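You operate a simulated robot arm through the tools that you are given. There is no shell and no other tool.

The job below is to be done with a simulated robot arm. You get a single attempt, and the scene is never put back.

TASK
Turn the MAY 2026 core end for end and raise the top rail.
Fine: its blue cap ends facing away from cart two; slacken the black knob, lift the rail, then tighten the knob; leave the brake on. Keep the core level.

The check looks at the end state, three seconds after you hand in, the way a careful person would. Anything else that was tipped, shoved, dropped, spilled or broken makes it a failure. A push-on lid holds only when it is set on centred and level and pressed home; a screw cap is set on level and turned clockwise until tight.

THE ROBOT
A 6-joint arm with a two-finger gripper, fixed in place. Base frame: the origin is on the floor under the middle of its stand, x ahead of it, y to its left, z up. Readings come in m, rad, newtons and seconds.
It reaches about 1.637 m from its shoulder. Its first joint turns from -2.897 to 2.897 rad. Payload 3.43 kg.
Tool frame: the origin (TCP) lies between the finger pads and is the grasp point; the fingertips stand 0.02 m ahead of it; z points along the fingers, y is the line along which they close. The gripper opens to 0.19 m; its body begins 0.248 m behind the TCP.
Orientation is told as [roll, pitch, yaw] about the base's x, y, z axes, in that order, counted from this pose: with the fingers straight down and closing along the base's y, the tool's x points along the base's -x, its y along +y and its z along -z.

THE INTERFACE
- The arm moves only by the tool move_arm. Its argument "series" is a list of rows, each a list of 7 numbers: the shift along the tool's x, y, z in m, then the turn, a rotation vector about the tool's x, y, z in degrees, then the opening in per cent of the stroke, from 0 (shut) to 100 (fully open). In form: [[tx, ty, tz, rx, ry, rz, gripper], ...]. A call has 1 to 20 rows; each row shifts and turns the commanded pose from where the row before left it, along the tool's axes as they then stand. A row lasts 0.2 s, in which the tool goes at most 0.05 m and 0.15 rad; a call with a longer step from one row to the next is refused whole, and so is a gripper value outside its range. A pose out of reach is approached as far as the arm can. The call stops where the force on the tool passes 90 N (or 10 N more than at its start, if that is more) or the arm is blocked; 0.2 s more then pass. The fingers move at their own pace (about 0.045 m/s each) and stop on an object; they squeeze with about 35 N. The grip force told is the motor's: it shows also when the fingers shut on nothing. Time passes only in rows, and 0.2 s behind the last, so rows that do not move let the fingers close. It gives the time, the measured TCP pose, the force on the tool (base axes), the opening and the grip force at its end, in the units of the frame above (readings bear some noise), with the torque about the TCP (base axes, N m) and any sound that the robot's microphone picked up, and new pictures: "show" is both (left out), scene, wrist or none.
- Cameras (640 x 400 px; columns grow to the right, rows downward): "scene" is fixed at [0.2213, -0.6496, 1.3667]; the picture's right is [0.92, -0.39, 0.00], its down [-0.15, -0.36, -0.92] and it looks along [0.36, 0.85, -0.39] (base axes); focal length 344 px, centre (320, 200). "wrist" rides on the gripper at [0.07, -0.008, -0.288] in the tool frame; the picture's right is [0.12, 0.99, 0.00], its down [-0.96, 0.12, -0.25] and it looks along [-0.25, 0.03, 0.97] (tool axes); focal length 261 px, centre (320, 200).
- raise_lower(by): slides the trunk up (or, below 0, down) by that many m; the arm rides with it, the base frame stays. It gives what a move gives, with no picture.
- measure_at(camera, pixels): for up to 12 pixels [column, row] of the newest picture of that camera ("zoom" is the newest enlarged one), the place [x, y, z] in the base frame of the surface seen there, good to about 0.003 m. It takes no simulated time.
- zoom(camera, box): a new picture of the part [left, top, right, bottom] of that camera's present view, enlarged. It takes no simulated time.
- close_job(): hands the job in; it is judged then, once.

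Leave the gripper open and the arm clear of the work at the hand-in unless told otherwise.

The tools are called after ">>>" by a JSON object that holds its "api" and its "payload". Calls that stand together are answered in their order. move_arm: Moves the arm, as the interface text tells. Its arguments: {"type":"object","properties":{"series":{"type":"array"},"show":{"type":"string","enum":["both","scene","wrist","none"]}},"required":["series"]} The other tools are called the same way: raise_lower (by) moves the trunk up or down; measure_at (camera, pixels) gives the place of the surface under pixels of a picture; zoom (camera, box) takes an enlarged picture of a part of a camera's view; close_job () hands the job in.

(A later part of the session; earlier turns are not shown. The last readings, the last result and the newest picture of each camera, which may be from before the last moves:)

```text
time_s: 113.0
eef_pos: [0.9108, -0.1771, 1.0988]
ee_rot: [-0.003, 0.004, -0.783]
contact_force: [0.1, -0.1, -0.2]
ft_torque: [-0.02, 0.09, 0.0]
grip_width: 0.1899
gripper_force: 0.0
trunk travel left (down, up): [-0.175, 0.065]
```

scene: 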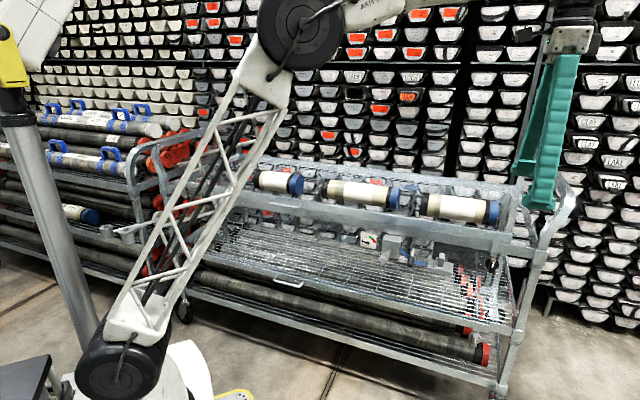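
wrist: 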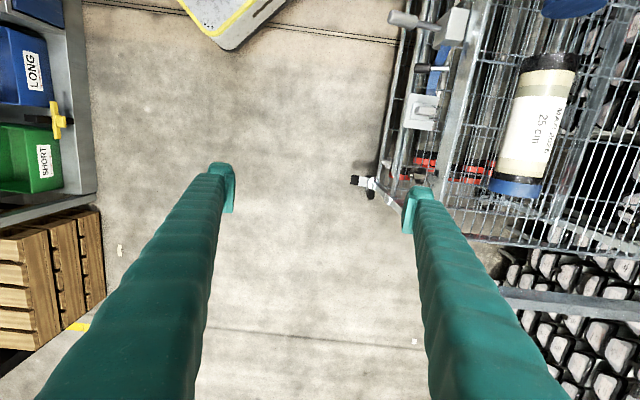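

The view is clear. I'll check everything closely: the rail and knob, the core, the fixtures, and the floor-level item at wrist (370,185), which may be the brake.

>>> {"api": "zoom", "payload": {"camera": "scene", "box": [160, 150, 580, 392]}}

>>> {"api": "zoom", "payload": {"camera": "scene", "box": [340, 180, 560, 290]}}

>>> {"api": "zoom", "payload": {"camera": "wrist", "box": [330, 150, 430, 230]}}

>>> {"api": "zoom", "payload": {"camera": "scene", "box": [475, 240, 510, 280]}}

>>> {"api": "measure_at", "payload": {"camera": "scene", "pixels": [[495, 243], [495, 236], [450, 233], [330, 210], [230, 195], [360, 183], [392, 190], [330, 186], [288, 207], [345, 200]]}}

>>> {"api": "measure_at", "payload": {"camera": "wrist", "pixels": [[358, 180], [372, 184], [388, 198], [400, 20], [430, 70], [425, 100]]}}

```text
1.52 times, centred on (370, 271) of scene
```

zoom: 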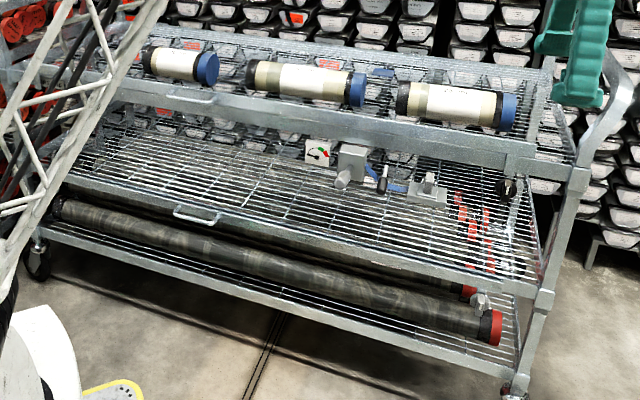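

```text
2.91 times, centred on (450, 235) of scene
```

zoom: 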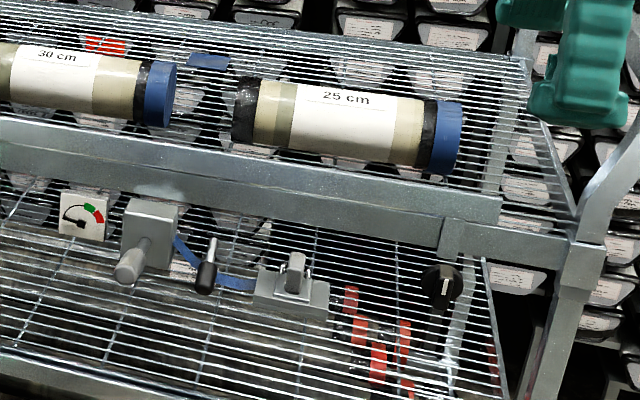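

```text
5.00 times, centred on (380, 190) of wrist
```

zoom: 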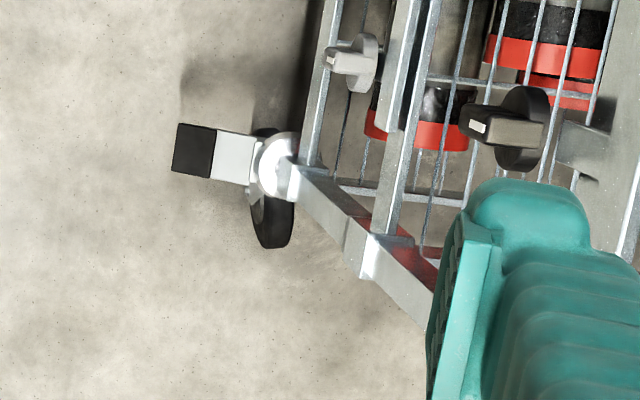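

```text
10.00 times, centred on (492, 260) of scene
```

zoom: 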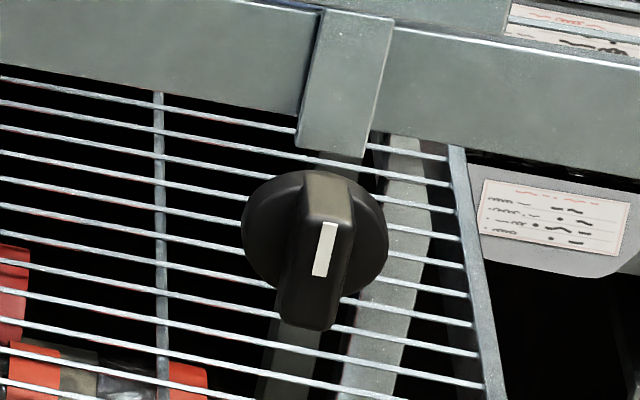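

```text
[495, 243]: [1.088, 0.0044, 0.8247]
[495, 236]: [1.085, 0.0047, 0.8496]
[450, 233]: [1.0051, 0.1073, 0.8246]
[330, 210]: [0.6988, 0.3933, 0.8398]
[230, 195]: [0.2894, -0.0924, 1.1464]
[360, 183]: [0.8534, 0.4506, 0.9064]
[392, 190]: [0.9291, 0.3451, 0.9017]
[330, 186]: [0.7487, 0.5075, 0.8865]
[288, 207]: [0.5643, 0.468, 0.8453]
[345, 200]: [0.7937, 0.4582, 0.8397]
```

```text
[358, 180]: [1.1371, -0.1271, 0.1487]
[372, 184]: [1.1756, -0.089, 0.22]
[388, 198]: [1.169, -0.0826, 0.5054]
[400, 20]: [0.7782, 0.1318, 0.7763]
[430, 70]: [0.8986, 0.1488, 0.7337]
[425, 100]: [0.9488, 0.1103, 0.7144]
```

The handle now measures z≈0.845, so I want to be sure the rail hasn't sunk since I let go. I'll take the same zoom as right after lifting and compare it, and measure the handle bar again.

>>> {"api": "zoom", "payload": {"camera": "scene", "box": [440, 200, 560, 290]}}

>>> {"api": "zoom", "payload": {"camera": "scene", "box": [250, 185, 330, 235]}}

```text
4.44 times, centred on (500, 245) of scene
```

zoom: 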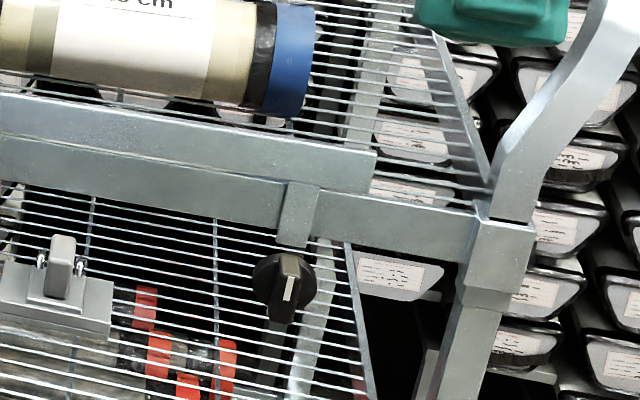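

```text
8.00 times, centred on (290, 210) of scene
```

zoom: 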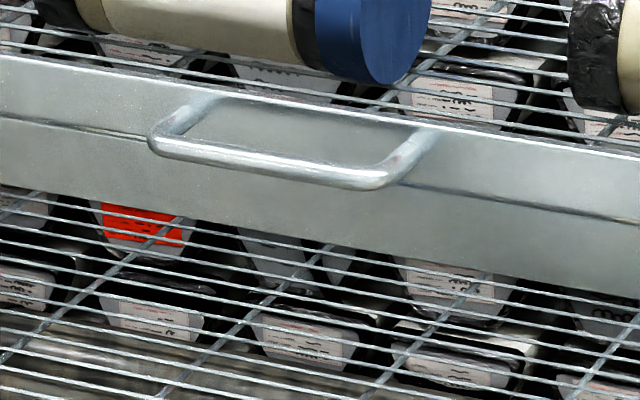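

Compared with the view right after lifting (rail end at zoom (375,143–183)), it now sits at (375,153–192): it sank about 7 mm. I must know whether it is still sinking. I'll wait 3 seconds without moving and compare.

>>> {"api": "move_arm", "payload": {"series": [[0, 0, 0, 0, 0, 0, 100], [0, 0, 0, 0, 0, 0, 100], [0, 0, 0, 0, 0, 0, 100], [0, 0, 0, 0, 0, 0, 100], [0, 0, 0, 0, 0, 0, 100], [0, 0, 0, 0, 0, 0, 100], [0, 0, 0, 0, 0, 0, 100], [0, 0, 0, 0, 0, 0, 100], [0, 0, 0, 0, 0, 0, 100], [0, 0, 0, 0, 0, 0, 100], [0, 0, 0, 0, 0, 0, 100], [0, 0, 0, 0, 0, 0, 100], [0, 0, 0, 0, 0, 0, 100], [0, 0, 0, 0, 0, 0, 100], [0, 0, 0, 0, 0, 0, 100]], "show": "scene"}}

>>> {"api": "zoom", "payload": {"camera": "scene", "box": [440, 200, 560, 290]}}

>>> {"api": "zoom", "payload": {"camera": "scene", "box": [250, 185, 330, 235]}}

```text
time_s: 116.2
eef_pos: [0.9124, -0.1775, 1.0994]
ee_rot: [-0.002, 0.004, -0.782]
contact_force: [0.1, -0.2, 0.7]
ft_torque: [0.01, -0.01, 0.01]
grip_width: 0.19
gripper_force: 0.1
trunk travel left (down, up): [-0.175, 0.065]
```

scene: 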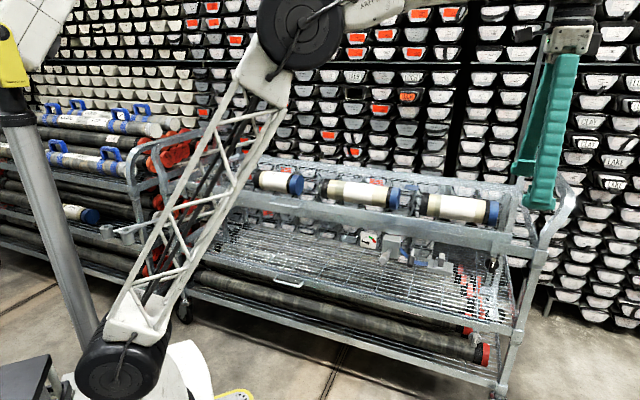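

```text
4.44 times, centred on (500, 245) of scene
```

zoom: 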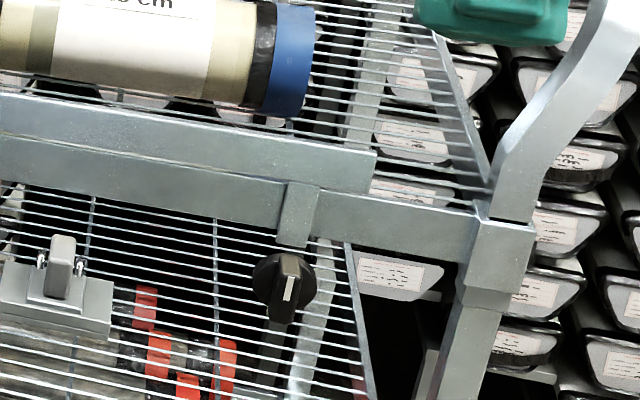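

```text
8.00 times, centred on (290, 210) of scene
```

zoom: 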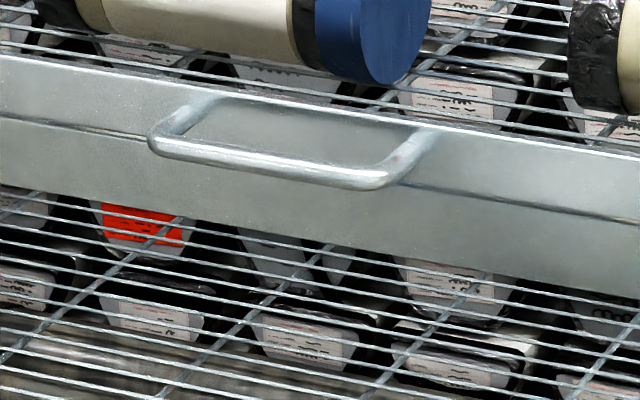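

It's stable now that the knob is tight, so the 7 mm was slow creep while the knob was slack during the trip back. The rail is at about 85% of its travel, and I'd rather have it fully up. I'll repeat with only a quarter turn of slack and a quick return. First I'll bring the fingers level again and down to knob height.

>>> {"api": "move_arm", "payload": {"series": [[0, 0, 0, -8.1818, 0, 0, 60], [0, 0, 0, -8.1818, 0, 0, 30], [0, 0, 0, -8.1818, 0, 0, 30], [0, 0, 0, -8.1818, 0, 0, 30], [0, 0, 0, -8.1818, 0, 0, 30], [0, 0, 0, -8.1818, 0, 0, 30], [0, 0, 0, -8.1818, 0, 0, 30], [0, 0, 0, -8.1818, 0, 0, 30], [0, 0, 0, -8.1818, 0, 0, 30], [0, 0, 0, -8.1818, 0, 0, 30], [0, 0, 0, -8.1818, 0, 0, 30], [0, -0.043, 0, 0, 0, 0, 30], [0, -0.043, 0, 0, 0, 0, 30], [0, -0.043, 0, 0, 0, 0, 30], [0, -0.043, 0, 0, 0, 0, 30], [0, -0.043, 0, 0, 0, 0, 30], [0, -0.043, 0, 0, 0, 0, 30], [0, -0.043, 0, 0, 0, 0, 30], [0, -0.043, 0, 0, 0, 0, 30], [0, 0, 0, 0, 0, 0, 30]], "show": "none"}}

```text
time_s: 120.4
eef_pos: [0.909, -0.1777, 0.7551]
ee_rot: [1.569, 0.003, -0.783]
contact_force: [0.1, 0.1, 0.0]
ft_torque: [0.02, 0.01, -0.05]
grip_width: 0.0567
gripper_force: 0.0
trunk travel left (down, up): [-0.175, 0.065]
```

Level at z=0.755. Now I'll roll +90° so the fingers close across the upright wing, and look.

>>> {"api": "move_arm", "payload": {"series": [[0, 0, 0, 0, 0, 8.1818, 30], [0, 0, 0, 0, 0, 8.1818, 30], [0, 0, 0, 0, 0, 8.1818, 30], [0, 0, 0, 0, 0, 8.1818, 30], [0, 0, 0, 0, 0, 8.1818, 30], [0, 0, 0, 0, 0, 8.1818, 30], [0, 0, 0, 0, 0, 8.1818, 30], [0, 0, 0, 0, 0, 8.1818, 30], [0, 0, 0, 0, 0, 8.1818, 30], [0, 0, 0, 0, 0, 8.1818, 30], [0, 0, 0, 0, 0, 8.1818, 30], [0, 0, 0, 0, 0, 0, 30], [0, 0, 0, 0, 0, 0, 30]], "show": "wrist"}}

>>> {"api": "zoom", "payload": {"camera": "wrist", "box": [230, 90, 410, 210]}}

```text
time_s: 123.2
eef_pos: [0.91, -0.1784, 0.7555]
ee_rot: [-1.014, 1.565, 2.917]
contact_force: [0.3, 0.4, 0.3]
ft_torque: [0.02, -0.04, 0.01]
grip_width: 0.0571
gripper_force: 0.1
trunk travel left (down, up): [-0.175, 0.065]
```

wrist: 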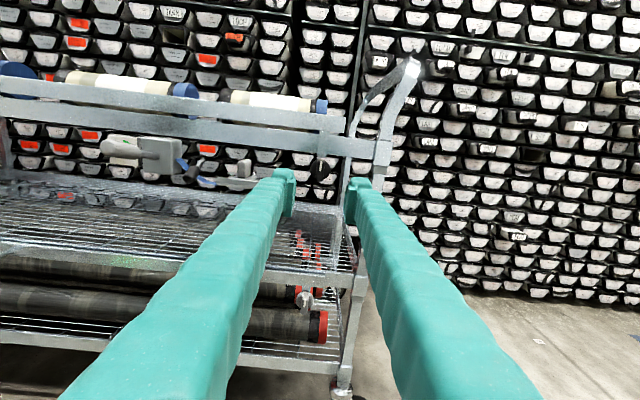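

```text
3.33 times, centred on (320, 150) of wrist
```

zoom: 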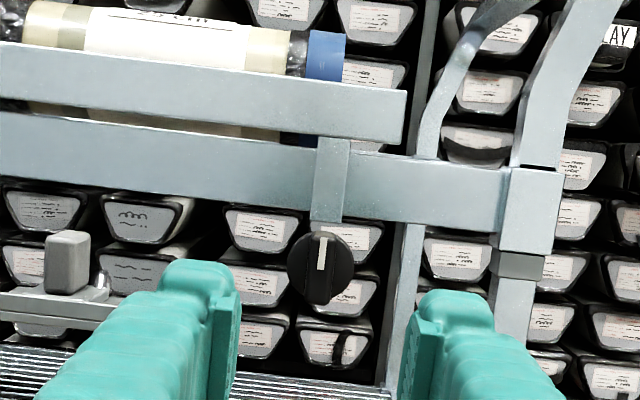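

Aligned (a=0.7696, z=0.7555). I'll measure the rail's edges for a reference height, then advance 21.5 cm onto the wing.

>>> {"api": "measure_at", "payload": {"camera": "zoom", "pixels": [[360, 84], [360, 105], [360, 130], [395, 92], [395, 135], [430, 165], [430, 185], [200, 80], [200, 115], [330, 180], [328, 215], [318, 270]]}}

>>> {"api": "move_arm", "payload": {"series": [[-0.0008, -0.0009, 0, 0, 0, 0, 30], [0, 0, 0.035, 0, 0, 0, 30], [0, 0, 0.045, 0, 0, 0, 30], [0, 0, 0.045, 0, 0, 0, 30], [0, 0, 0.045, 0, 0, 0, 30], [0, 0, 0.025, 0, 0, 0, 30], [0, 0, 0.013, 0, 0, 0, 30], [0, 0, 0.007, 0, 0, 0, 30], [0, 0, 0, 0, 0, 0, 30], [0, 0, 0, 0, 0, 0, 30]], "show": "wrist"}}

```text
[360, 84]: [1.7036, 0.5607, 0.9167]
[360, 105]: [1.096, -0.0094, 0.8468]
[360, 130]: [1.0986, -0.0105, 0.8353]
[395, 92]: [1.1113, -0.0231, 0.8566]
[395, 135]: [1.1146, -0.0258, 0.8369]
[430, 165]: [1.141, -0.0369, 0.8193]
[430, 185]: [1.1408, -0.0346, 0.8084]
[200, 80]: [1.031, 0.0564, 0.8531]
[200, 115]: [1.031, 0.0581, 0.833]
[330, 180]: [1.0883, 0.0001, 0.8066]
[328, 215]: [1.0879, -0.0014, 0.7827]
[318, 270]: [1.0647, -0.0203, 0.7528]
```

```text
time_s: 125.4
eef_pos: [1.0599, -0.0265, 0.7543]
ee_rot: [-0.894, 1.568, 3.038]
contact_force: [0.5, -0.2, 0.4]
ft_torque: [0.01, 0.0, 0.01]
grip_width: 0.0566
gripper_force: 0.0
trunk travel left (down, up): [-0.175, 0.065]
```

wrist: 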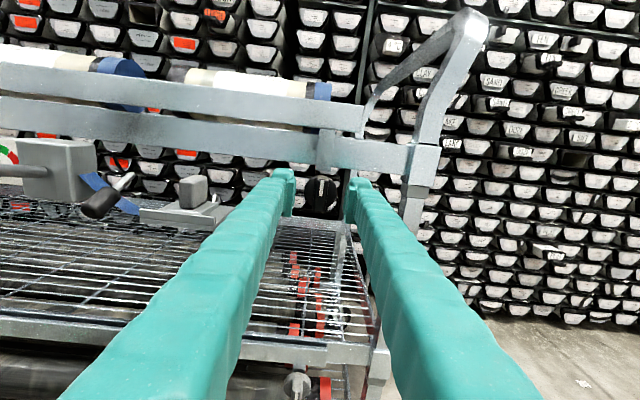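

The tips straddle the wing again. I'll close on it and turn 90° counter-clockwise.

>>> {"api": "move_arm", "payload": {"series": [[0, 0.0005, 0.001, 0, 0, 0, 15], [0, 0, 0, 0, 0, 0, 8], [0, 0, 0, 0, 0, 0, 0], [0, 0, 0, 0, 0, 0, 0], [0, 0, 0, 0, 0, 0, 0], [0, 0, 0, 0, 0, 0, 0]], "show": "none"}}

```text
time_s: 126.8
eef_pos: [1.0633, -0.0249, 0.754]
ee_rot: [-0.88, 1.569, 3.051]
contact_force: [5.7, -0.5, 0.0]
ft_torque: [-0.04, -0.07, -0.05]
grip_width: 0.0148
gripper_force: 45.3
trunk travel left (down, up): [-0.175, 0.065]
```

Well-centred grip (under 6 N). Turning 45° first.

>>> {"api": "move_arm", "payload": {"series": [[0, 0, 0, 0, 0, -5, 0], [0, 0, 0, 0, 0, -5, 0], [0, 0, 0, 0, 0, -5, 0], [0, 0, 0, 0, 0, -5, 0], [0, 0, 0, 0, 0, -5, 0], [0, 0, 0, 0, 0, -5, 0], [0, 0, 0, 0, 0, -5, 0], [0, 0, 0, 0, 0, -5, 0], [0, 0, 0, 0, 0, -5, 0], [0, 0, 0, 0, 0, 0, 0]], "show": "wrist"}}

```text
time_s: 129.0
eef_pos: [1.0626, -0.0251, 0.7549]
ee_rot: [1.564, 0.788, -0.784]
contact_force: [-14.7, -0.2, -4.1]
ft_torque: [-0.05, -0.01, 0.06]
grip_width: 0.0151
gripper_force: 45.3
trunk travel left (down, up): [-0.175, 0.065]
```

wrist: 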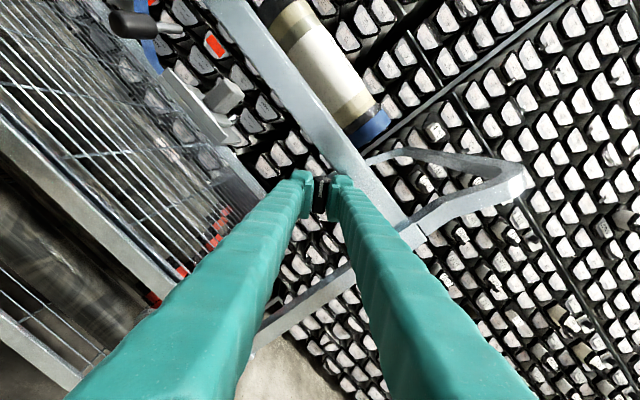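

This view shows only one bar where I expected the raised rail plus the frame. I'll zoom in to see whether the rail dropped.

>>> {"api": "zoom", "payload": {"camera": "wrist", "box": [230, 60, 430, 260]}}

>>> {"api": "zoom", "payload": {"camera": "scene", "box": [160, 140, 400, 300]}}

```text
2.00 times, centred on (330, 160) of wrist
```

zoom: 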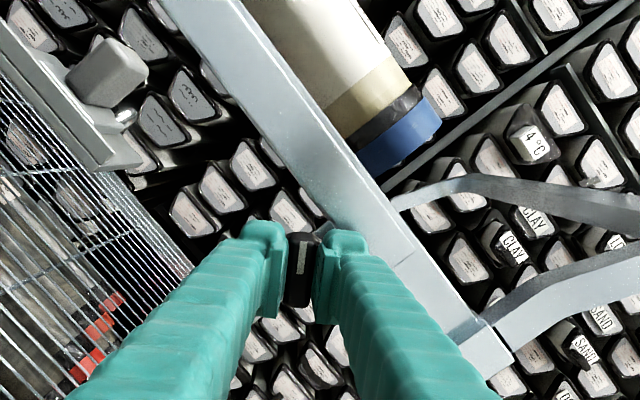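

```text
2.50 times, centred on (280, 220) of scene
```

zoom: 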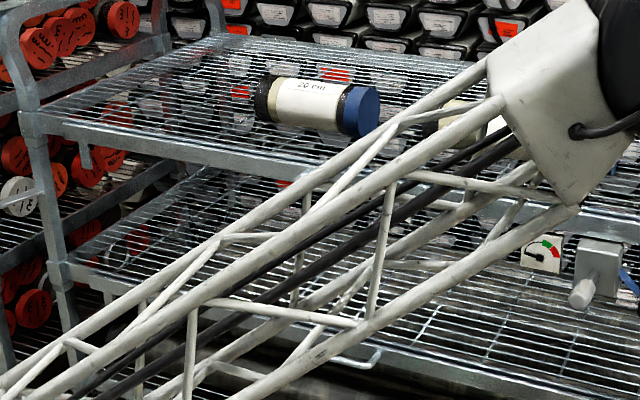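

The rail has slid back down as the knob came loose (only one bar visible; nothing else touched). So it isn't held when slack this way. I'll go on to 90°, let go, lift again by the handle and watch how well it holds at that slack before leaving it.

>>> {"api": "move_arm", "payload": {"series": [[0, 0, 0, 0, 0, -5, 0], [0, 0, 0, 0, 0, -5, 0], [0, 0, 0, 0, 0, -5, 0], [0, 0, 0, 0, 0, -5, 0], [0, 0, 0, 0, 0, -5, 0], [0, 0, 0, 0, 0, -5, 0], [0, 0, 0, 0, 0, -5, 0], [0, 0, 0, 0, 0, -5, 0], [0, 0, 0, 0, 0, -5, 0], [0, 0, 0, 0, 0, 0, 0]], "show": "wrist"}}

>>> {"api": "zoom", "payload": {"camera": "wrist", "box": [230, 60, 430, 260]}}

```text
time_s: 131.2
eef_pos: [1.0609, -0.0236, 0.7536]
ee_rot: [1.567, 0.002, -0.782]
contact_force: [-27.5, -0.3, -8.9]
ft_torque: [-0.04, 0.08, 0.29]
grip_width: 0.0151
gripper_force: 45.3
trunk travel left (down, up): [-0.175, 0.065]
```

wrist: 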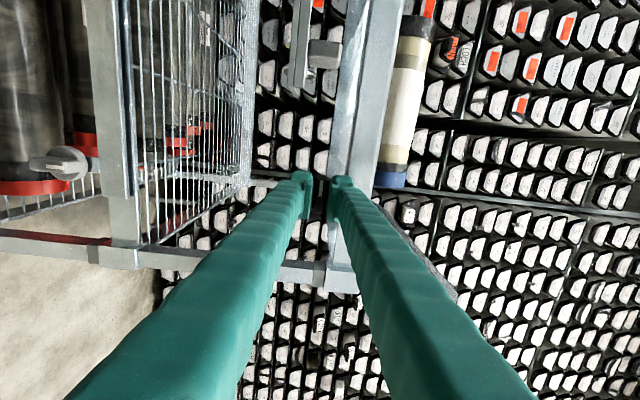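

```text
2.00 times, centred on (330, 160) of wrist
```

zoom: 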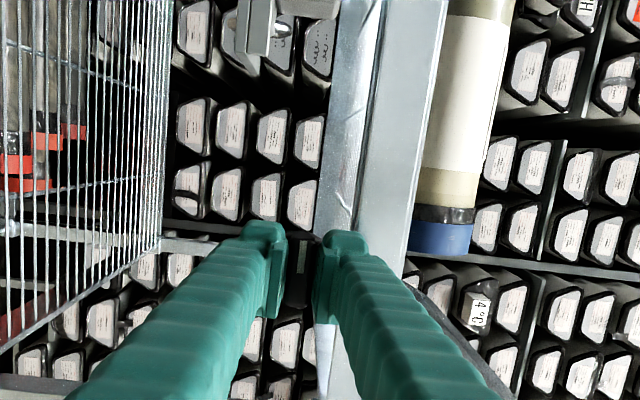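

Rail down, knob a quarter turn slack. I'll let go, draw back, rise to z≈0.90 and move left along the front toward the handle.

>>> {"api": "move_arm", "payload": {"series": [[0, 0, 0, 0, 0, 0, 15], [0, 0, 0, 0, 0, 0, 30], [0, 0, 0, 0, 0, 0, 30], [0, 0, -0.03, 0, 0, 0, 30], [0, 0, -0.045, 0, 0, 0, 30], [0, 0, -0.045, 0, 0, 0, 30], [0, 0.045, 0, 0, 0, 0, 30], [0, 0.045, 0, 0, 0, 0, 30], [0, 0.045, 0, 0, 0, 0, 30], [0, 0.015, 0, 0, 0, 0, 30], [0.0434, 0, -0.0057, 0, 0, 0, 30], [0.0434, 0, -0.0057, 0, 0, 0, 30], [0.0434, 0, -0.0057, 0, 0, 0, 30], [0.0434, 0, -0.0057, 0, 0, 0, 30], [0.0434, 0, -0.0057, 0, 0, 0, 30], [0.0434, 0, -0.0057, 0, 0, 0, 30], [0.0434, 0, -0.0057, 0, 0, 0, 30], [0, 0, 0, 0, 0, 0, 30]]}}

```text
time_s: 135.0
eef_pos: [0.7539, 0.064, 0.9097]
ee_rot: [1.566, 0.004, -0.776]
contact_force: [-0.1, -0.5, 0.4]
ft_torque: [0.01, 0.03, 0.02]
grip_width: 0.0568
gripper_force: 0.2
out of reach, approached as far as the arm can: row 17
trunk travel left (down, up): [-0.175, 0.065]
```

scene: 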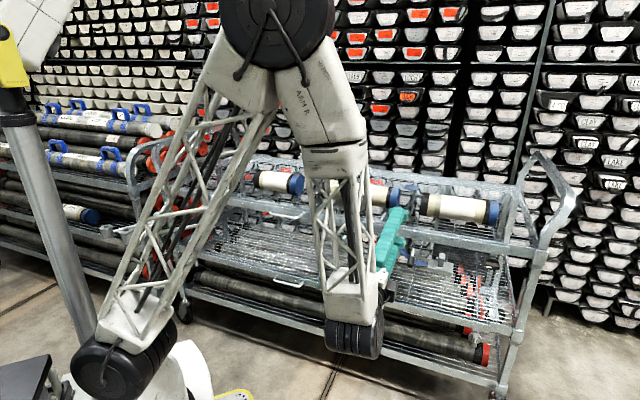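
wrist: 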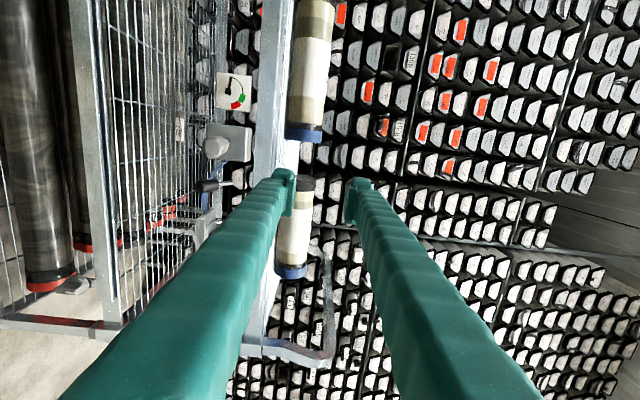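

I'm at (0.754,0.064,0.910), rail confirmed down in the scene. Now yaw +45° to point along +y, then slide to in front of the handle and lower to z=0.80.

>>> {"api": "move_arm", "payload": {"series": [[0, 0, 0, 0, 7.5, 0, 30], [0, 0, 0, 0, 7.5, 0, 30], [0, 0, 0, 0, 7.5, 0, 30], [0, 0, 0, 0, 7.5, 0, 30], [0, 0, 0, 0, 7.5, 0, 30], [0, 0, 0, 0, 7.5, 0, 30], [0.0297, 0, 0.038, 0, 0, 0, 30], [0.0297, 0, 0.038, 0, 0, 0, 30], [0.0297, 0, 0.038, 0, 0, 0, 30], [0.0297, 0, 0.038, 0, 0, 0, 30], [0.0297, 0, 0.038, 0, 0, 0, 30], [0.0297, 0, 0.038, 0, 0, 0, 30], [0.0297, 0, 0.038, 0, 0, 0, 30], [0, -0.04, 0, 0, 0, 0, 30], [0, -0.04, 0, 0, 0, 0, 30], [0, -0.029, 0, 0, 0, 0, 30], [0, 0, 0, 0, 0, 0, 30]], "show": "wrist"}}

>>> {"api": "zoom", "payload": {"camera": "wrist", "box": [220, 100, 420, 240]}}

```text
time_s: 138.6
eef_pos: [0.5432, 0.3314, 0.8037]
ee_rot: [1.571, 0.003, 0.006]
contact_force: [-0.2, -0.7, 0.5]
ft_torque: [-0.01, 0.0, 0.04]
grip_width: 0.057
gripper_force: 0.0
trunk travel left (down, up): [-0.175, 0.065]
```

wrist: 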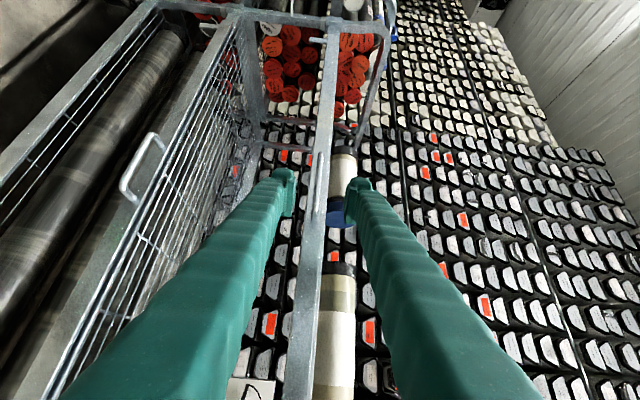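

```text
2.86 times, centred on (320, 170) of wrist
```

zoom: 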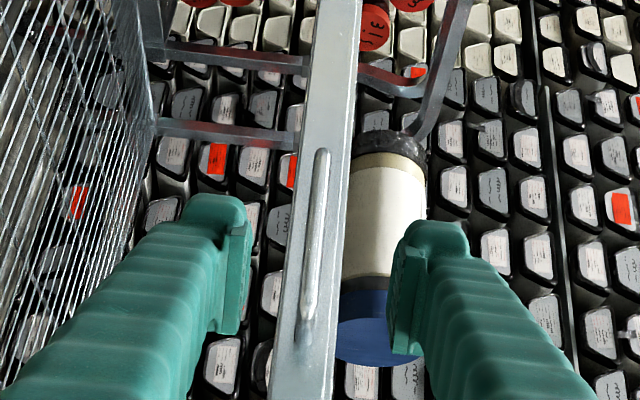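

The bar is between the fingers again. I'll advance 15.3 cm and close on it.

>>> {"api": "move_arm", "payload": {"series": [[-0.002, -0.001, 0.045, 0, 0, 0, 30], [0, 0, 0.045, 0, 0, 0, 30], [0, 0, 0.035, 0, 0, 0, 30], [0, 0, 0.018, 0, 0, 0, 30], [0, 0, 0.008, 0, 0, 0, 30], [0, 0, 0, 0, 0, 0, 20], [0, 0, 0, 0, 0, 0, 10], [0, 0, 0, 0, 0, 0, 0], [0, 0, 0, 0, 0, 0, 0], [0, 0, 0, 0, 0, 0, 0], [0, 0, 0, 0, 0, 0, 0]], "show": "wrist"}}

```text
time_s: 141.0
eef_pos: [0.545, 0.4832, 0.8015]
ee_rot: [1.571, 0.003, 0.005]
contact_force: [0.0, 2.5, -1.1]
ft_torque: [-0.02, -0.02, -0.03]
grip_width: 0.0105
gripper_force: 44.4
trunk travel left (down, up): [-0.175, 0.065]
```

wrist: 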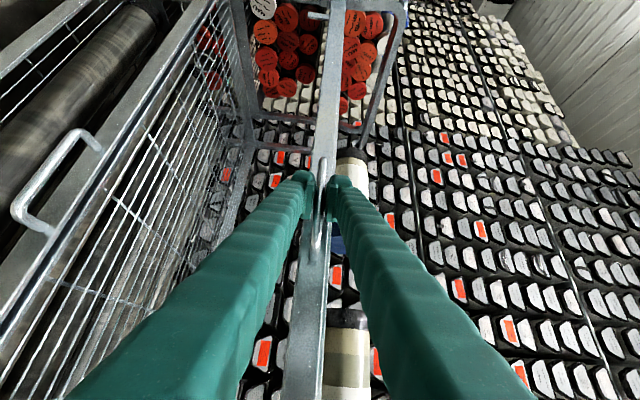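

Gripped cleanly. I'll lift 4.4 cm and then read the load.

>>> {"api": "move_arm", "payload": {"series": [[0, 0.008, 0, 0, 0, 0, 0], [0, 0.009, 0, 0, 0, 0, 0], [0, 0.009, 0, 0, 0, 0, 0], [0, 0.009, 0, 0, 0, 0, 0], [0, 0.009, 0, 0, 0, 0, 0], [0, 0, 0, 0, 0, 0, 0], [0, 0, 0, 0, 0, 0, 0]], "show": "none"}}

```text
time_s: 142.6
eef_pos: [0.5449, 0.4815, 0.8448]
ee_rot: [1.572, 0.004, 0.004]
contact_force: [14.3, 24.4, 0.5]
ft_torque: [0.0, -0.03, 0.05]
grip_width: 0.0108
gripper_force: 43.7
trunk travel left (down, up): [-0.175, 0.065]
```

At 4.4 cm up the vertical load is about zero, so the rail holds itself here too. I'll go up the last few millimetres gently to the stop.

>>> {"api": "move_arm", "payload": {"series": [[0, 0.002, 0, 0, 0, 0, 0], [0, 0.002, 0, 0, 0, 0, 0], [0, 0.0015, 0, 0, 0, 0, 0], [0, 0.001, 0, 0, 0, 0, 0], [0, 0, 0, 0, 0, 0, 0]], "show": "none"}}

```text
time_s: 143.8
eef_pos: [0.545, 0.4807, 0.8511]
ee_rot: [1.572, 0.005, 0.002]
contact_force: [13.8, -0.3, -4.3]
ft_torque: [-0.07, 0.04, -0.43]
grip_width: 0.0107
gripper_force: 43.8
trunk travel left (down, up): [-0.175, 0.065]
```

Lift is now 5.0 cm with no stop yet. One or two millimetres more.

>>> {"api": "move_arm", "payload": {"series": [[0, 0.0015, 0, 0, 0, 0, 0], [0, 0.001, 0, 0, 0, 0, 0], [0, 0, 0, 0, 0, 0, 0]], "show": "scene"}}

>>> {"api": "zoom", "payload": {"camera": "scene", "box": [440, 200, 560, 290]}}

```text
time_s: 144.6
eef_pos: [0.5447, 0.4812, 0.8519]
ee_rot: [1.571, 0.006, 0.003]
contact_force: [18.1, 2.5, -28.1]
ft_torque: [-0.21, 0.13, -0.34]
grip_width: 0.0106
gripper_force: 43.9
trunk travel left (down, up): [-0.175, 0.065]
```

scene: 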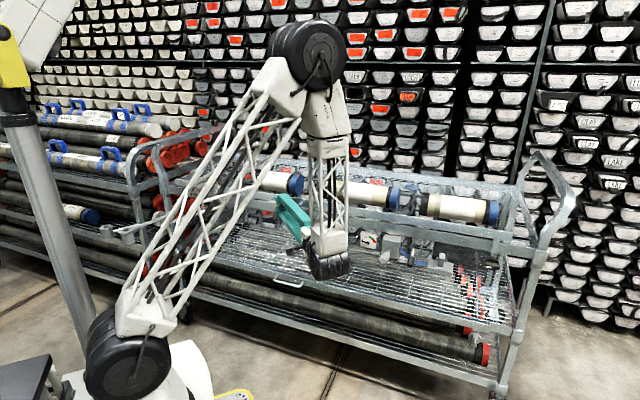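

```text
4.44 times, centred on (500, 245) of scene
```

zoom: 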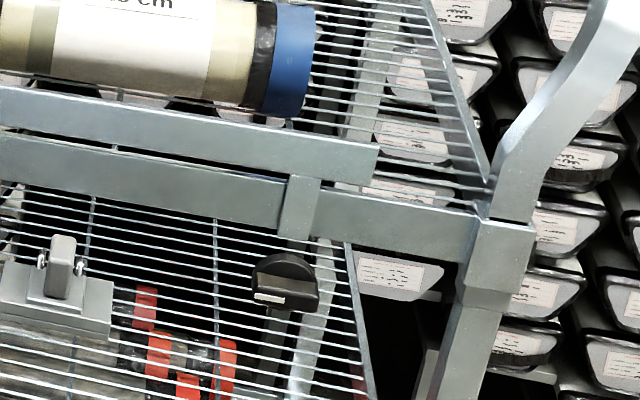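

The stop again (28 N). The rail end is back at zoom (375,143–183). I'll relax slightly, open the fingers to just 17 mm, and watch for 2 seconds whether the rail sinks onto the lower finger.

>>> {"api": "move_arm", "payload": {"series": [[0, -0.0007, 0, 0, 0, 0, 0], [0, 0, 0, 0, 0, 0, 9], [0, 0, 0, 0, 0, 0, 9], [0, 0, 0, 0, 0, 0, 9]], "show": "wrist"}}

>>> {"api": "zoom", "payload": {"camera": "wrist", "box": [270, 140, 370, 220]}}

>>> {"api": "zoom", "payload": {"camera": "scene", "box": [475, 215, 535, 260]}}

```text
time_s: 145.6
eef_pos: [0.5444, 0.4814, 0.8543]
ee_rot: [1.57, 0.003, 0.004]
contact_force: [-0.1, -0.2, 1.0]
ft_torque: [0.0, -0.03, 0.01]
grip_width: 0.0172
gripper_force: 0.1
trunk travel left (down, up): [-0.175, 0.065]
```

wrist: 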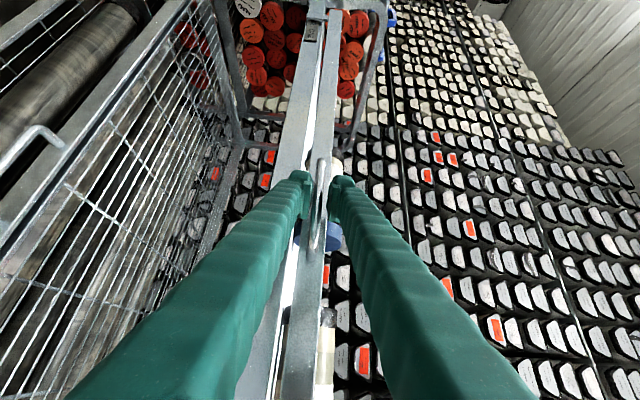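

```text
5.00 times, centred on (320, 180) of wrist
```

zoom: 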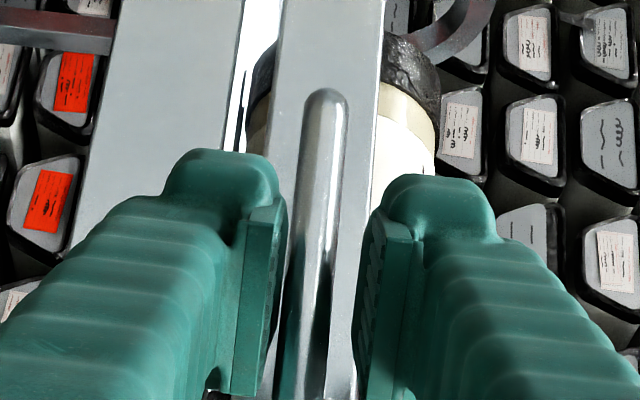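

```text
8.89 times, centred on (505, 238) of scene
```

zoom: 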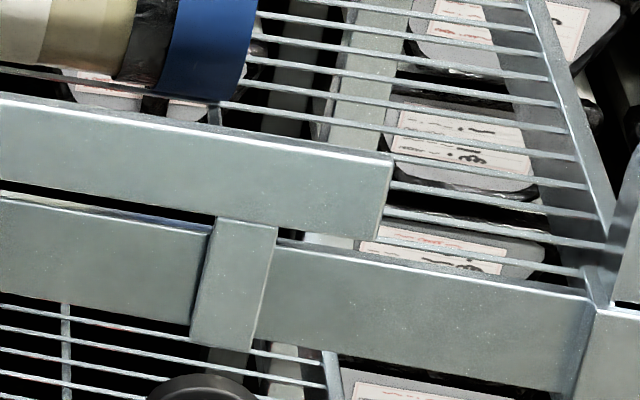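

No load on the fingers; the rail end is at zoom (392,160). Now 2 seconds of waiting.

>>> {"api": "move_arm", "payload": {"series": [[0, 0, 0, 0, 0, 0, 9], [0, 0, 0, 0, 0, 0, 9], [0, 0, 0, 0, 0, 0, 9], [0, 0, 0, 0, 0, 0, 9], [0, 0, 0, 0, 0, 0, 9], [0, 0, 0, 0, 0, 0, 9], [0, 0, 0, 0, 0, 0, 9], [0, 0, 0, 0, 0, 0, 9], [0, 0, 0, 0, 0, 0, 9], [0, 0, 0, 0, 0, 0, 9]], "show": "wrist"}}

>>> {"api": "zoom", "payload": {"camera": "wrist", "box": [270, 140, 370, 220]}}

>>> {"api": "zoom", "payload": {"camera": "scene", "box": [475, 215, 535, 260]}}

```text
time_s: 147.8
eef_pos: [0.5449, 0.4808, 0.8522]
ee_rot: [1.572, 0.004, 0.005]
contact_force: [-0.1, 0.2, 0.6]
ft_torque: [-0.01, 0.01, 0.0]
grip_width: 0.0171
gripper_force: 0.0
trunk travel left (down, up): [-0.175, 0.065]
```

wrist: 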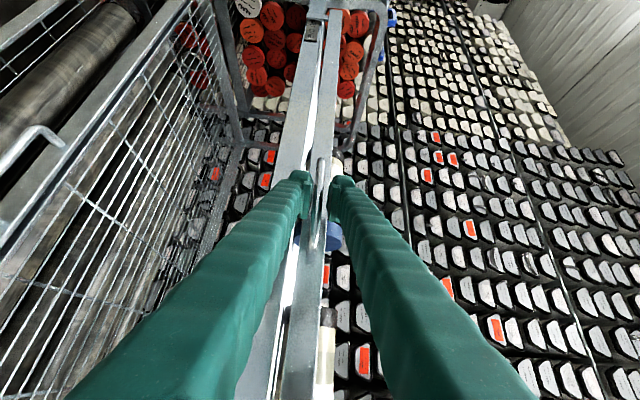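

```text
5.00 times, centred on (320, 180) of wrist
```

zoom: 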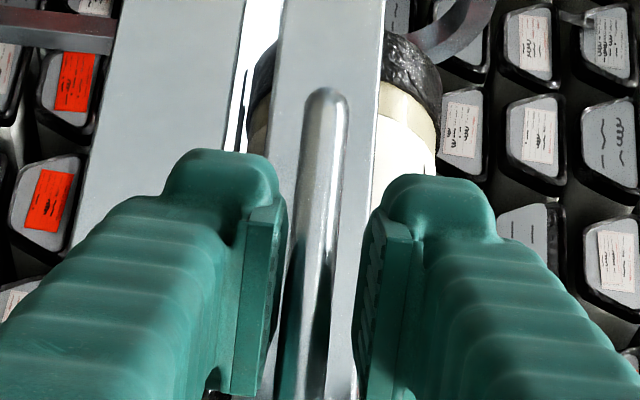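

```text
8.89 times, centred on (505, 238) of scene
```

zoom: 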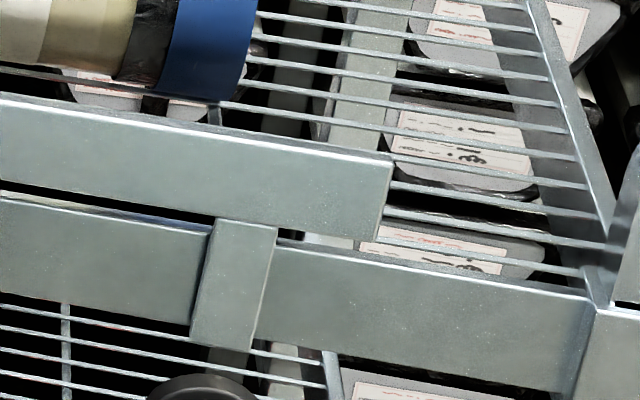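

No visible sinking in 2 s (rail end still at (392,160)). I want a longer look to measure any creep, so I'll wait 4 more seconds with the lower finger as a safety catch.

>>> {"api": "move_arm", "payload": {"series": [[0, 0, 0, 0, 0, 0, 9], [0, 0, 0, 0, 0, 0, 9], [0, 0, 0, 0, 0, 0, 9], [0, 0, 0, 0, 0, 0, 9], [0, 0, 0, 0, 0, 0, 9], [0, 0, 0, 0, 0, 0, 9], [0, 0, 0, 0, 0, 0, 9], [0, 0, 0, 0, 0, 0, 9], [0, 0, 0, 0, 0, 0, 9], [0, 0, 0, 0, 0, 0, 9], [0, 0, 0, 0, 0, 0, 9], [0, 0, 0, 0, 0, 0, 9], [0, 0, 0, 0, 0, 0, 9], [0, 0, 0, 0, 0, 0, 9], [0, 0, 0, 0, 0, 0, 9], [0, 0, 0, 0, 0, 0, 9], [0, 0, 0, 0, 0, 0, 9], [0, 0, 0, 0, 0, 0, 9], [0, 0, 0, 0, 0, 0, 9], [0, 0, 0, 0, 0, 0, 9]], "show": "wrist"}}

>>> {"api": "zoom", "payload": {"camera": "wrist", "box": [270, 140, 370, 220]}}

>>> {"api": "zoom", "payload": {"camera": "scene", "box": [475, 215, 535, 260]}}

```text
time_s: 152.0
eef_pos: [0.5441, 0.4809, 0.854]
ee_rot: [1.571, 0.003, 0.005]
contact_force: [0.3, 0.2, 0.5]
ft_torque: [-0.07, -0.03, 0.02]
grip_width: 0.017
gripper_force: 0.0
trunk travel left (down, up): [-0.175, 0.065]
```

wrist: 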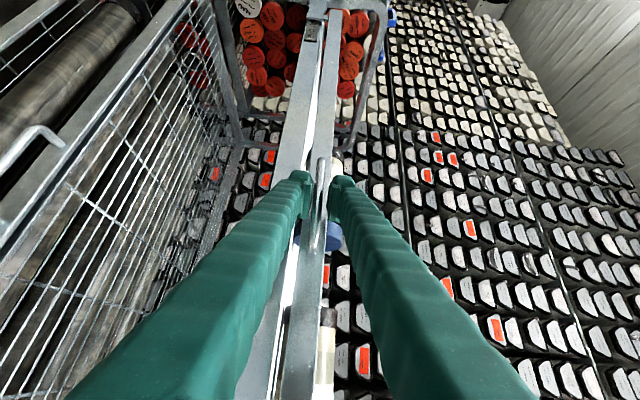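

```text
5.00 times, centred on (320, 180) of wrist
```

zoom: 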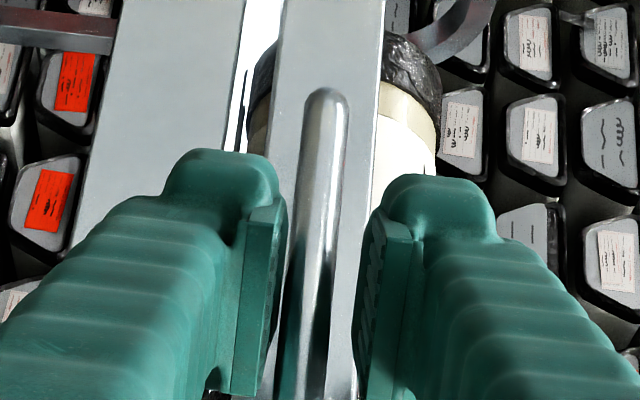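

```text
8.89 times, centred on (505, 238) of scene
```

zoom: 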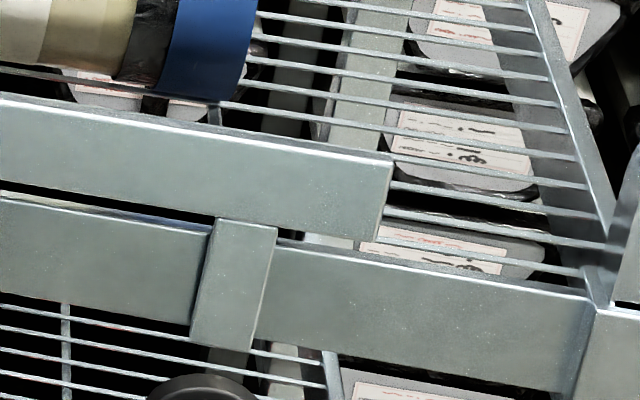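

No creep at all in 6 s at this slack, so it holds firmly at the top. The sinking must come from turning the knob itself or from being below the top. I'll test that: grip, lower the rail 1.5 cm, let go within the fingers and see whether it holds there.

>>> {"api": "move_arm", "payload": {"series": [[0, 0, 0, 0, 0, 0, 0], [0, 0, 0, 0, 0, 0, 0], [0, 0, 0, 0, 0, 0, 0], [0, -0.005, 0, 0, 0, 0, 0], [0, -0.005, 0, 0, 0, 0, 0], [0, -0.005, 0, 0, 0, 0, 0], [0, 0, 0, 0, 0, 0, 0], [0, 0, 0, 0, 0, 0, 0]], "show": "none"}}

>>> {"api": "move_arm", "payload": {"series": [[0, 0, 0, 0, 0, 0, 9], [0, 0, 0, 0, 0, 0, 9], [0, 0, 0, 0, 0, 0, 9], [0, 0, 0, 0, 0, 0, 9], [0, 0, 0, 0, 0, 0, 9], [0, 0, 0, 0, 0, 0, 9]], "show": "wrist"}}

>>> {"api": "zoom", "payload": {"camera": "wrist", "box": [270, 140, 370, 220]}}

>>> {"api": "zoom", "payload": {"camera": "scene", "box": [475, 215, 535, 260]}}

```text
time_s: 153.8
eef_pos: [0.5444, 0.4805, 0.8385]
ee_rot: [1.571, 0.005, 0.004]
contact_force: [12.0, 25.7, -4.8]
ft_torque: [-0.04, 0.04, 0.1]
grip_width: 0.0107
gripper_force: 44.2
trunk travel left (down, up): [-0.175, 0.065]
```

```text
time_s: 155.2
eef_pos: [0.5439, 0.4804, 0.8397]
ee_rot: [1.571, 0.006, 0.006]
contact_force: [0.4, -0.9, -4.7]
ft_torque: [-0.04, 0.04, 0.0]
grip_width: 0.0198
gripper_force: 2.7
trunk travel left (down, up): [-0.175, 0.065]
```

wrist: 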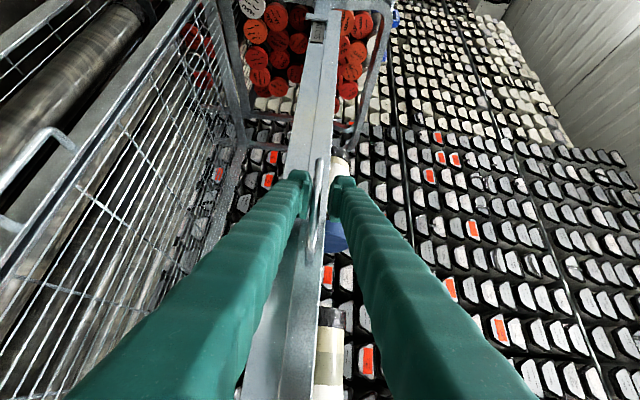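

```text
5.00 times, centred on (320, 180) of wrist
```

zoom: 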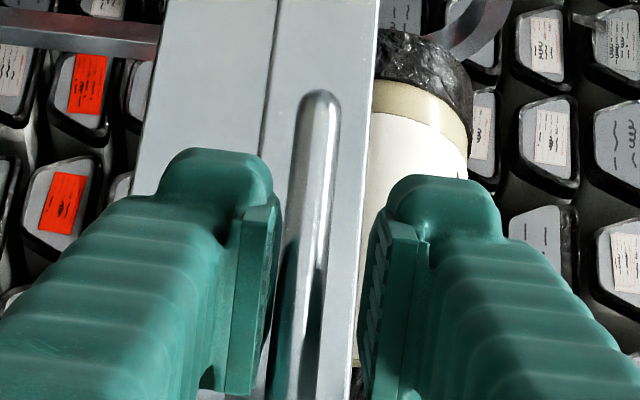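

```text
8.89 times, centred on (505, 238) of scene
```

zoom: 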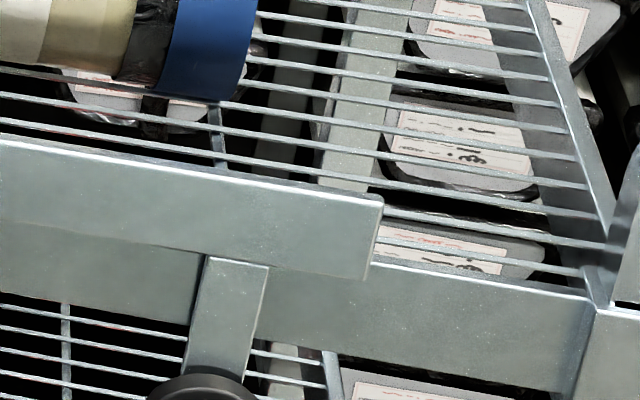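

The bar came to rest on the lower finger (−4.7 N, ~5 N rail weight). So there's a catch only right at the top; below it the rail falls when slack. I'll grip and lift it back to the top stop.

>>> {"api": "move_arm", "payload": {"series": [[0, 0, 0, 0, 0, 0, 0], [0, 0, 0, 0, 0, 0, 0], [0, 0, 0, 0, 0, 0, 0], [0, 0.006, 0, 0, 0, 0, 0], [0, 0.005, 0, 0, 0, 0, 0], [0, 0.003, 0, 0, 0, 0, 0], [0, 0.0015, 0, 0, 0, 0, 0], [0, 0, 0, 0, 0, 0, 0]], "show": "none"}}

```text
time_s: 157.0
eef_pos: [0.543, 0.4808, 0.8521]
ee_rot: [1.567, 0.006, 0.006]
contact_force: [-23.7, -15.6, -36.1]
ft_torque: [-0.31, 0.28, 0.16]
grip_width: 0.011
gripper_force: 44.4
trunk travel left (down, up): [-0.175, 0.065]
```

At the top stop again (−36 N). I'll relax, open to 17 mm and check it holds free.

>>> {"api": "move_arm", "payload": {"series": [[0, -0.001, 0, 0, 0, 0, 0], [0, 0, 0, 0, 0, 0, 9], [0, 0, 0, 0, 0, 0, 9], [0, -0.002, 0, 0, 0, 0, 9], [0, 0, 0, 0, 0, 0, 9], [0, 0, 0, 0, 0, 0, 9]], "show": "wrist"}}

>>> {"api": "zoom", "payload": {"camera": "wrist", "box": [270, 140, 370, 220]}}

>>> {"api": "zoom", "payload": {"camera": "scene", "box": [475, 215, 535, 260]}}

>>> {"api": "measure_at", "payload": {"camera": "scene", "pixels": [[505, 236], [505, 239], [490, 230], [490, 237], [240, 190], [240, 194], [240, 198], [220, 186], [220, 190], [220, 194], [200, 186], [200, 190]]}}

```text
time_s: 158.4
eef_pos: [0.5458, 0.4819, 0.8512]
ee_rot: [1.57, 0.004, 0.004]
contact_force: [0.1, -0.4, 0.0]
ft_torque: [0.02, 0.01, 0.01]
grip_width: 0.0169
gripper_force: 0.0
trunk travel left (down, up): [-0.175, 0.065]
```

wrist: 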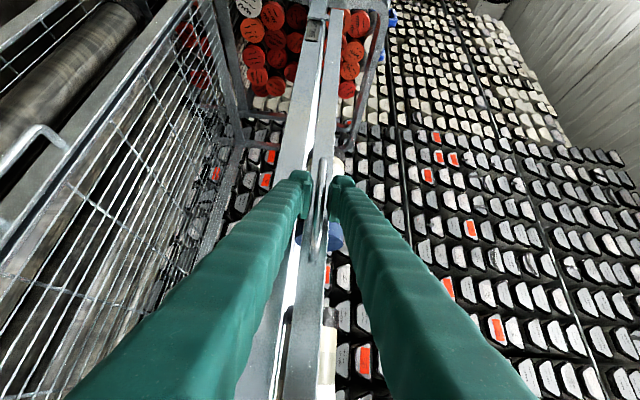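

```text
5.00 times, centred on (320, 180) of wrist
```

zoom: 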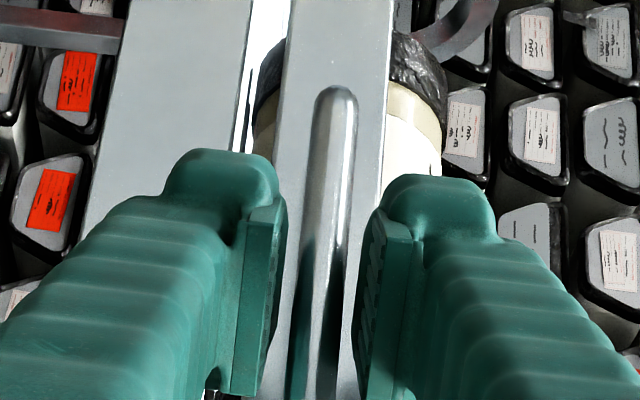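

```text
8.89 times, centred on (505, 238) of scene
```

zoom: 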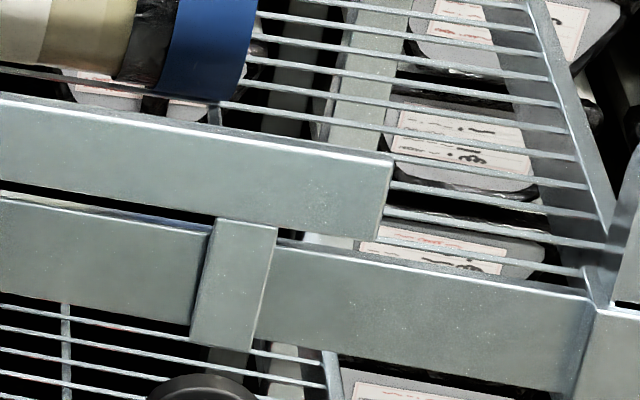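

```text
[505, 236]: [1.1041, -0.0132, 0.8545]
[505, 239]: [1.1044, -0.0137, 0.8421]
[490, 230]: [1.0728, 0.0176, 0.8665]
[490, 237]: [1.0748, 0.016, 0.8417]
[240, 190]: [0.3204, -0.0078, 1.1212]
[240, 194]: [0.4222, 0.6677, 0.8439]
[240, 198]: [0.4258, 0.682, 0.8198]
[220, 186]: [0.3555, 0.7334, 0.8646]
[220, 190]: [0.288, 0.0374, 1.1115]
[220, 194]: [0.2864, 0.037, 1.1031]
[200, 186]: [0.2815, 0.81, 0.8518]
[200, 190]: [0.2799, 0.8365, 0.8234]
```

Free, unloaded, rail end still at (392,160): fully up. Now I'll open, draw back, rise to z≈0.90 and head for the knob.

>>> {"api": "move_arm", "payload": {"series": [[0, 0, 0, 0, 0, 0, 30], [0, 0, 0, 0, 0, 0, 30], [0, 0, -0.02, 0, 0, 0, 30], [0, 0, -0.04, 0, 0, 0, 30], [0, 0, -0.04, 0, 0, 0, 30], [0, 0.025, 0, 0, 0, 0, 30], [0, 0.025, 0, 0, 0, 0, 30], [-0.026, 0, -0.0391, 0, 0, 0, 30], [-0.026, 0, -0.0391, 0, 0, 0, 30], [-0.026, 0, -0.0391, 0, 0, 0, 30], [-0.026, 0, -0.0391, 0, 0, 0, 30], [-0.026, 0, -0.0391, 0, 0, 0, 30], [-0.026, 0, -0.0391, 0, 0, 0, 30], [-0.026, 0, -0.0391, 0, 0, 0, 30], [-0.026, 0, -0.0391, 0, 0, 0, 30], [-0.026, 0, -0.0391, 0, 0, 0, 30]], "show": "scene"}}

>>> {"api": "zoom", "payload": {"camera": "scene", "box": [475, 215, 535, 260]}}

```text
time_s: 161.8
eef_pos: [0.7791, 0.0289, 0.9008]
ee_rot: [1.57, 0.004, 0.005]
contact_force: [-0.4, 0.6, -0.3]
ft_torque: [-0.1, -0.01, 0.01]
grip_width: 0.0567
gripper_force: 0.1
trunk travel left (down, up): [-0.175, 0.065]
```

scene: 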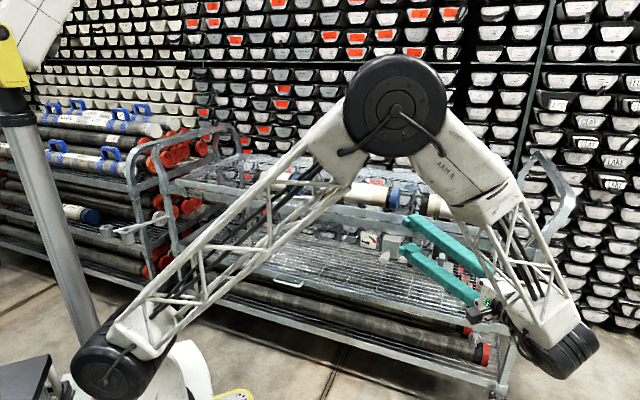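

```text
8.89 times, centred on (505, 238) of scene
```

zoom: 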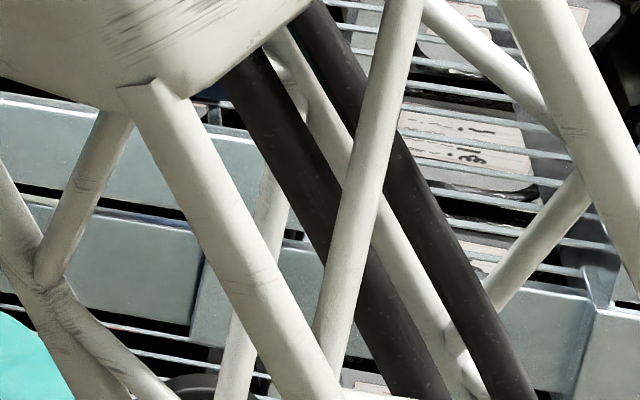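

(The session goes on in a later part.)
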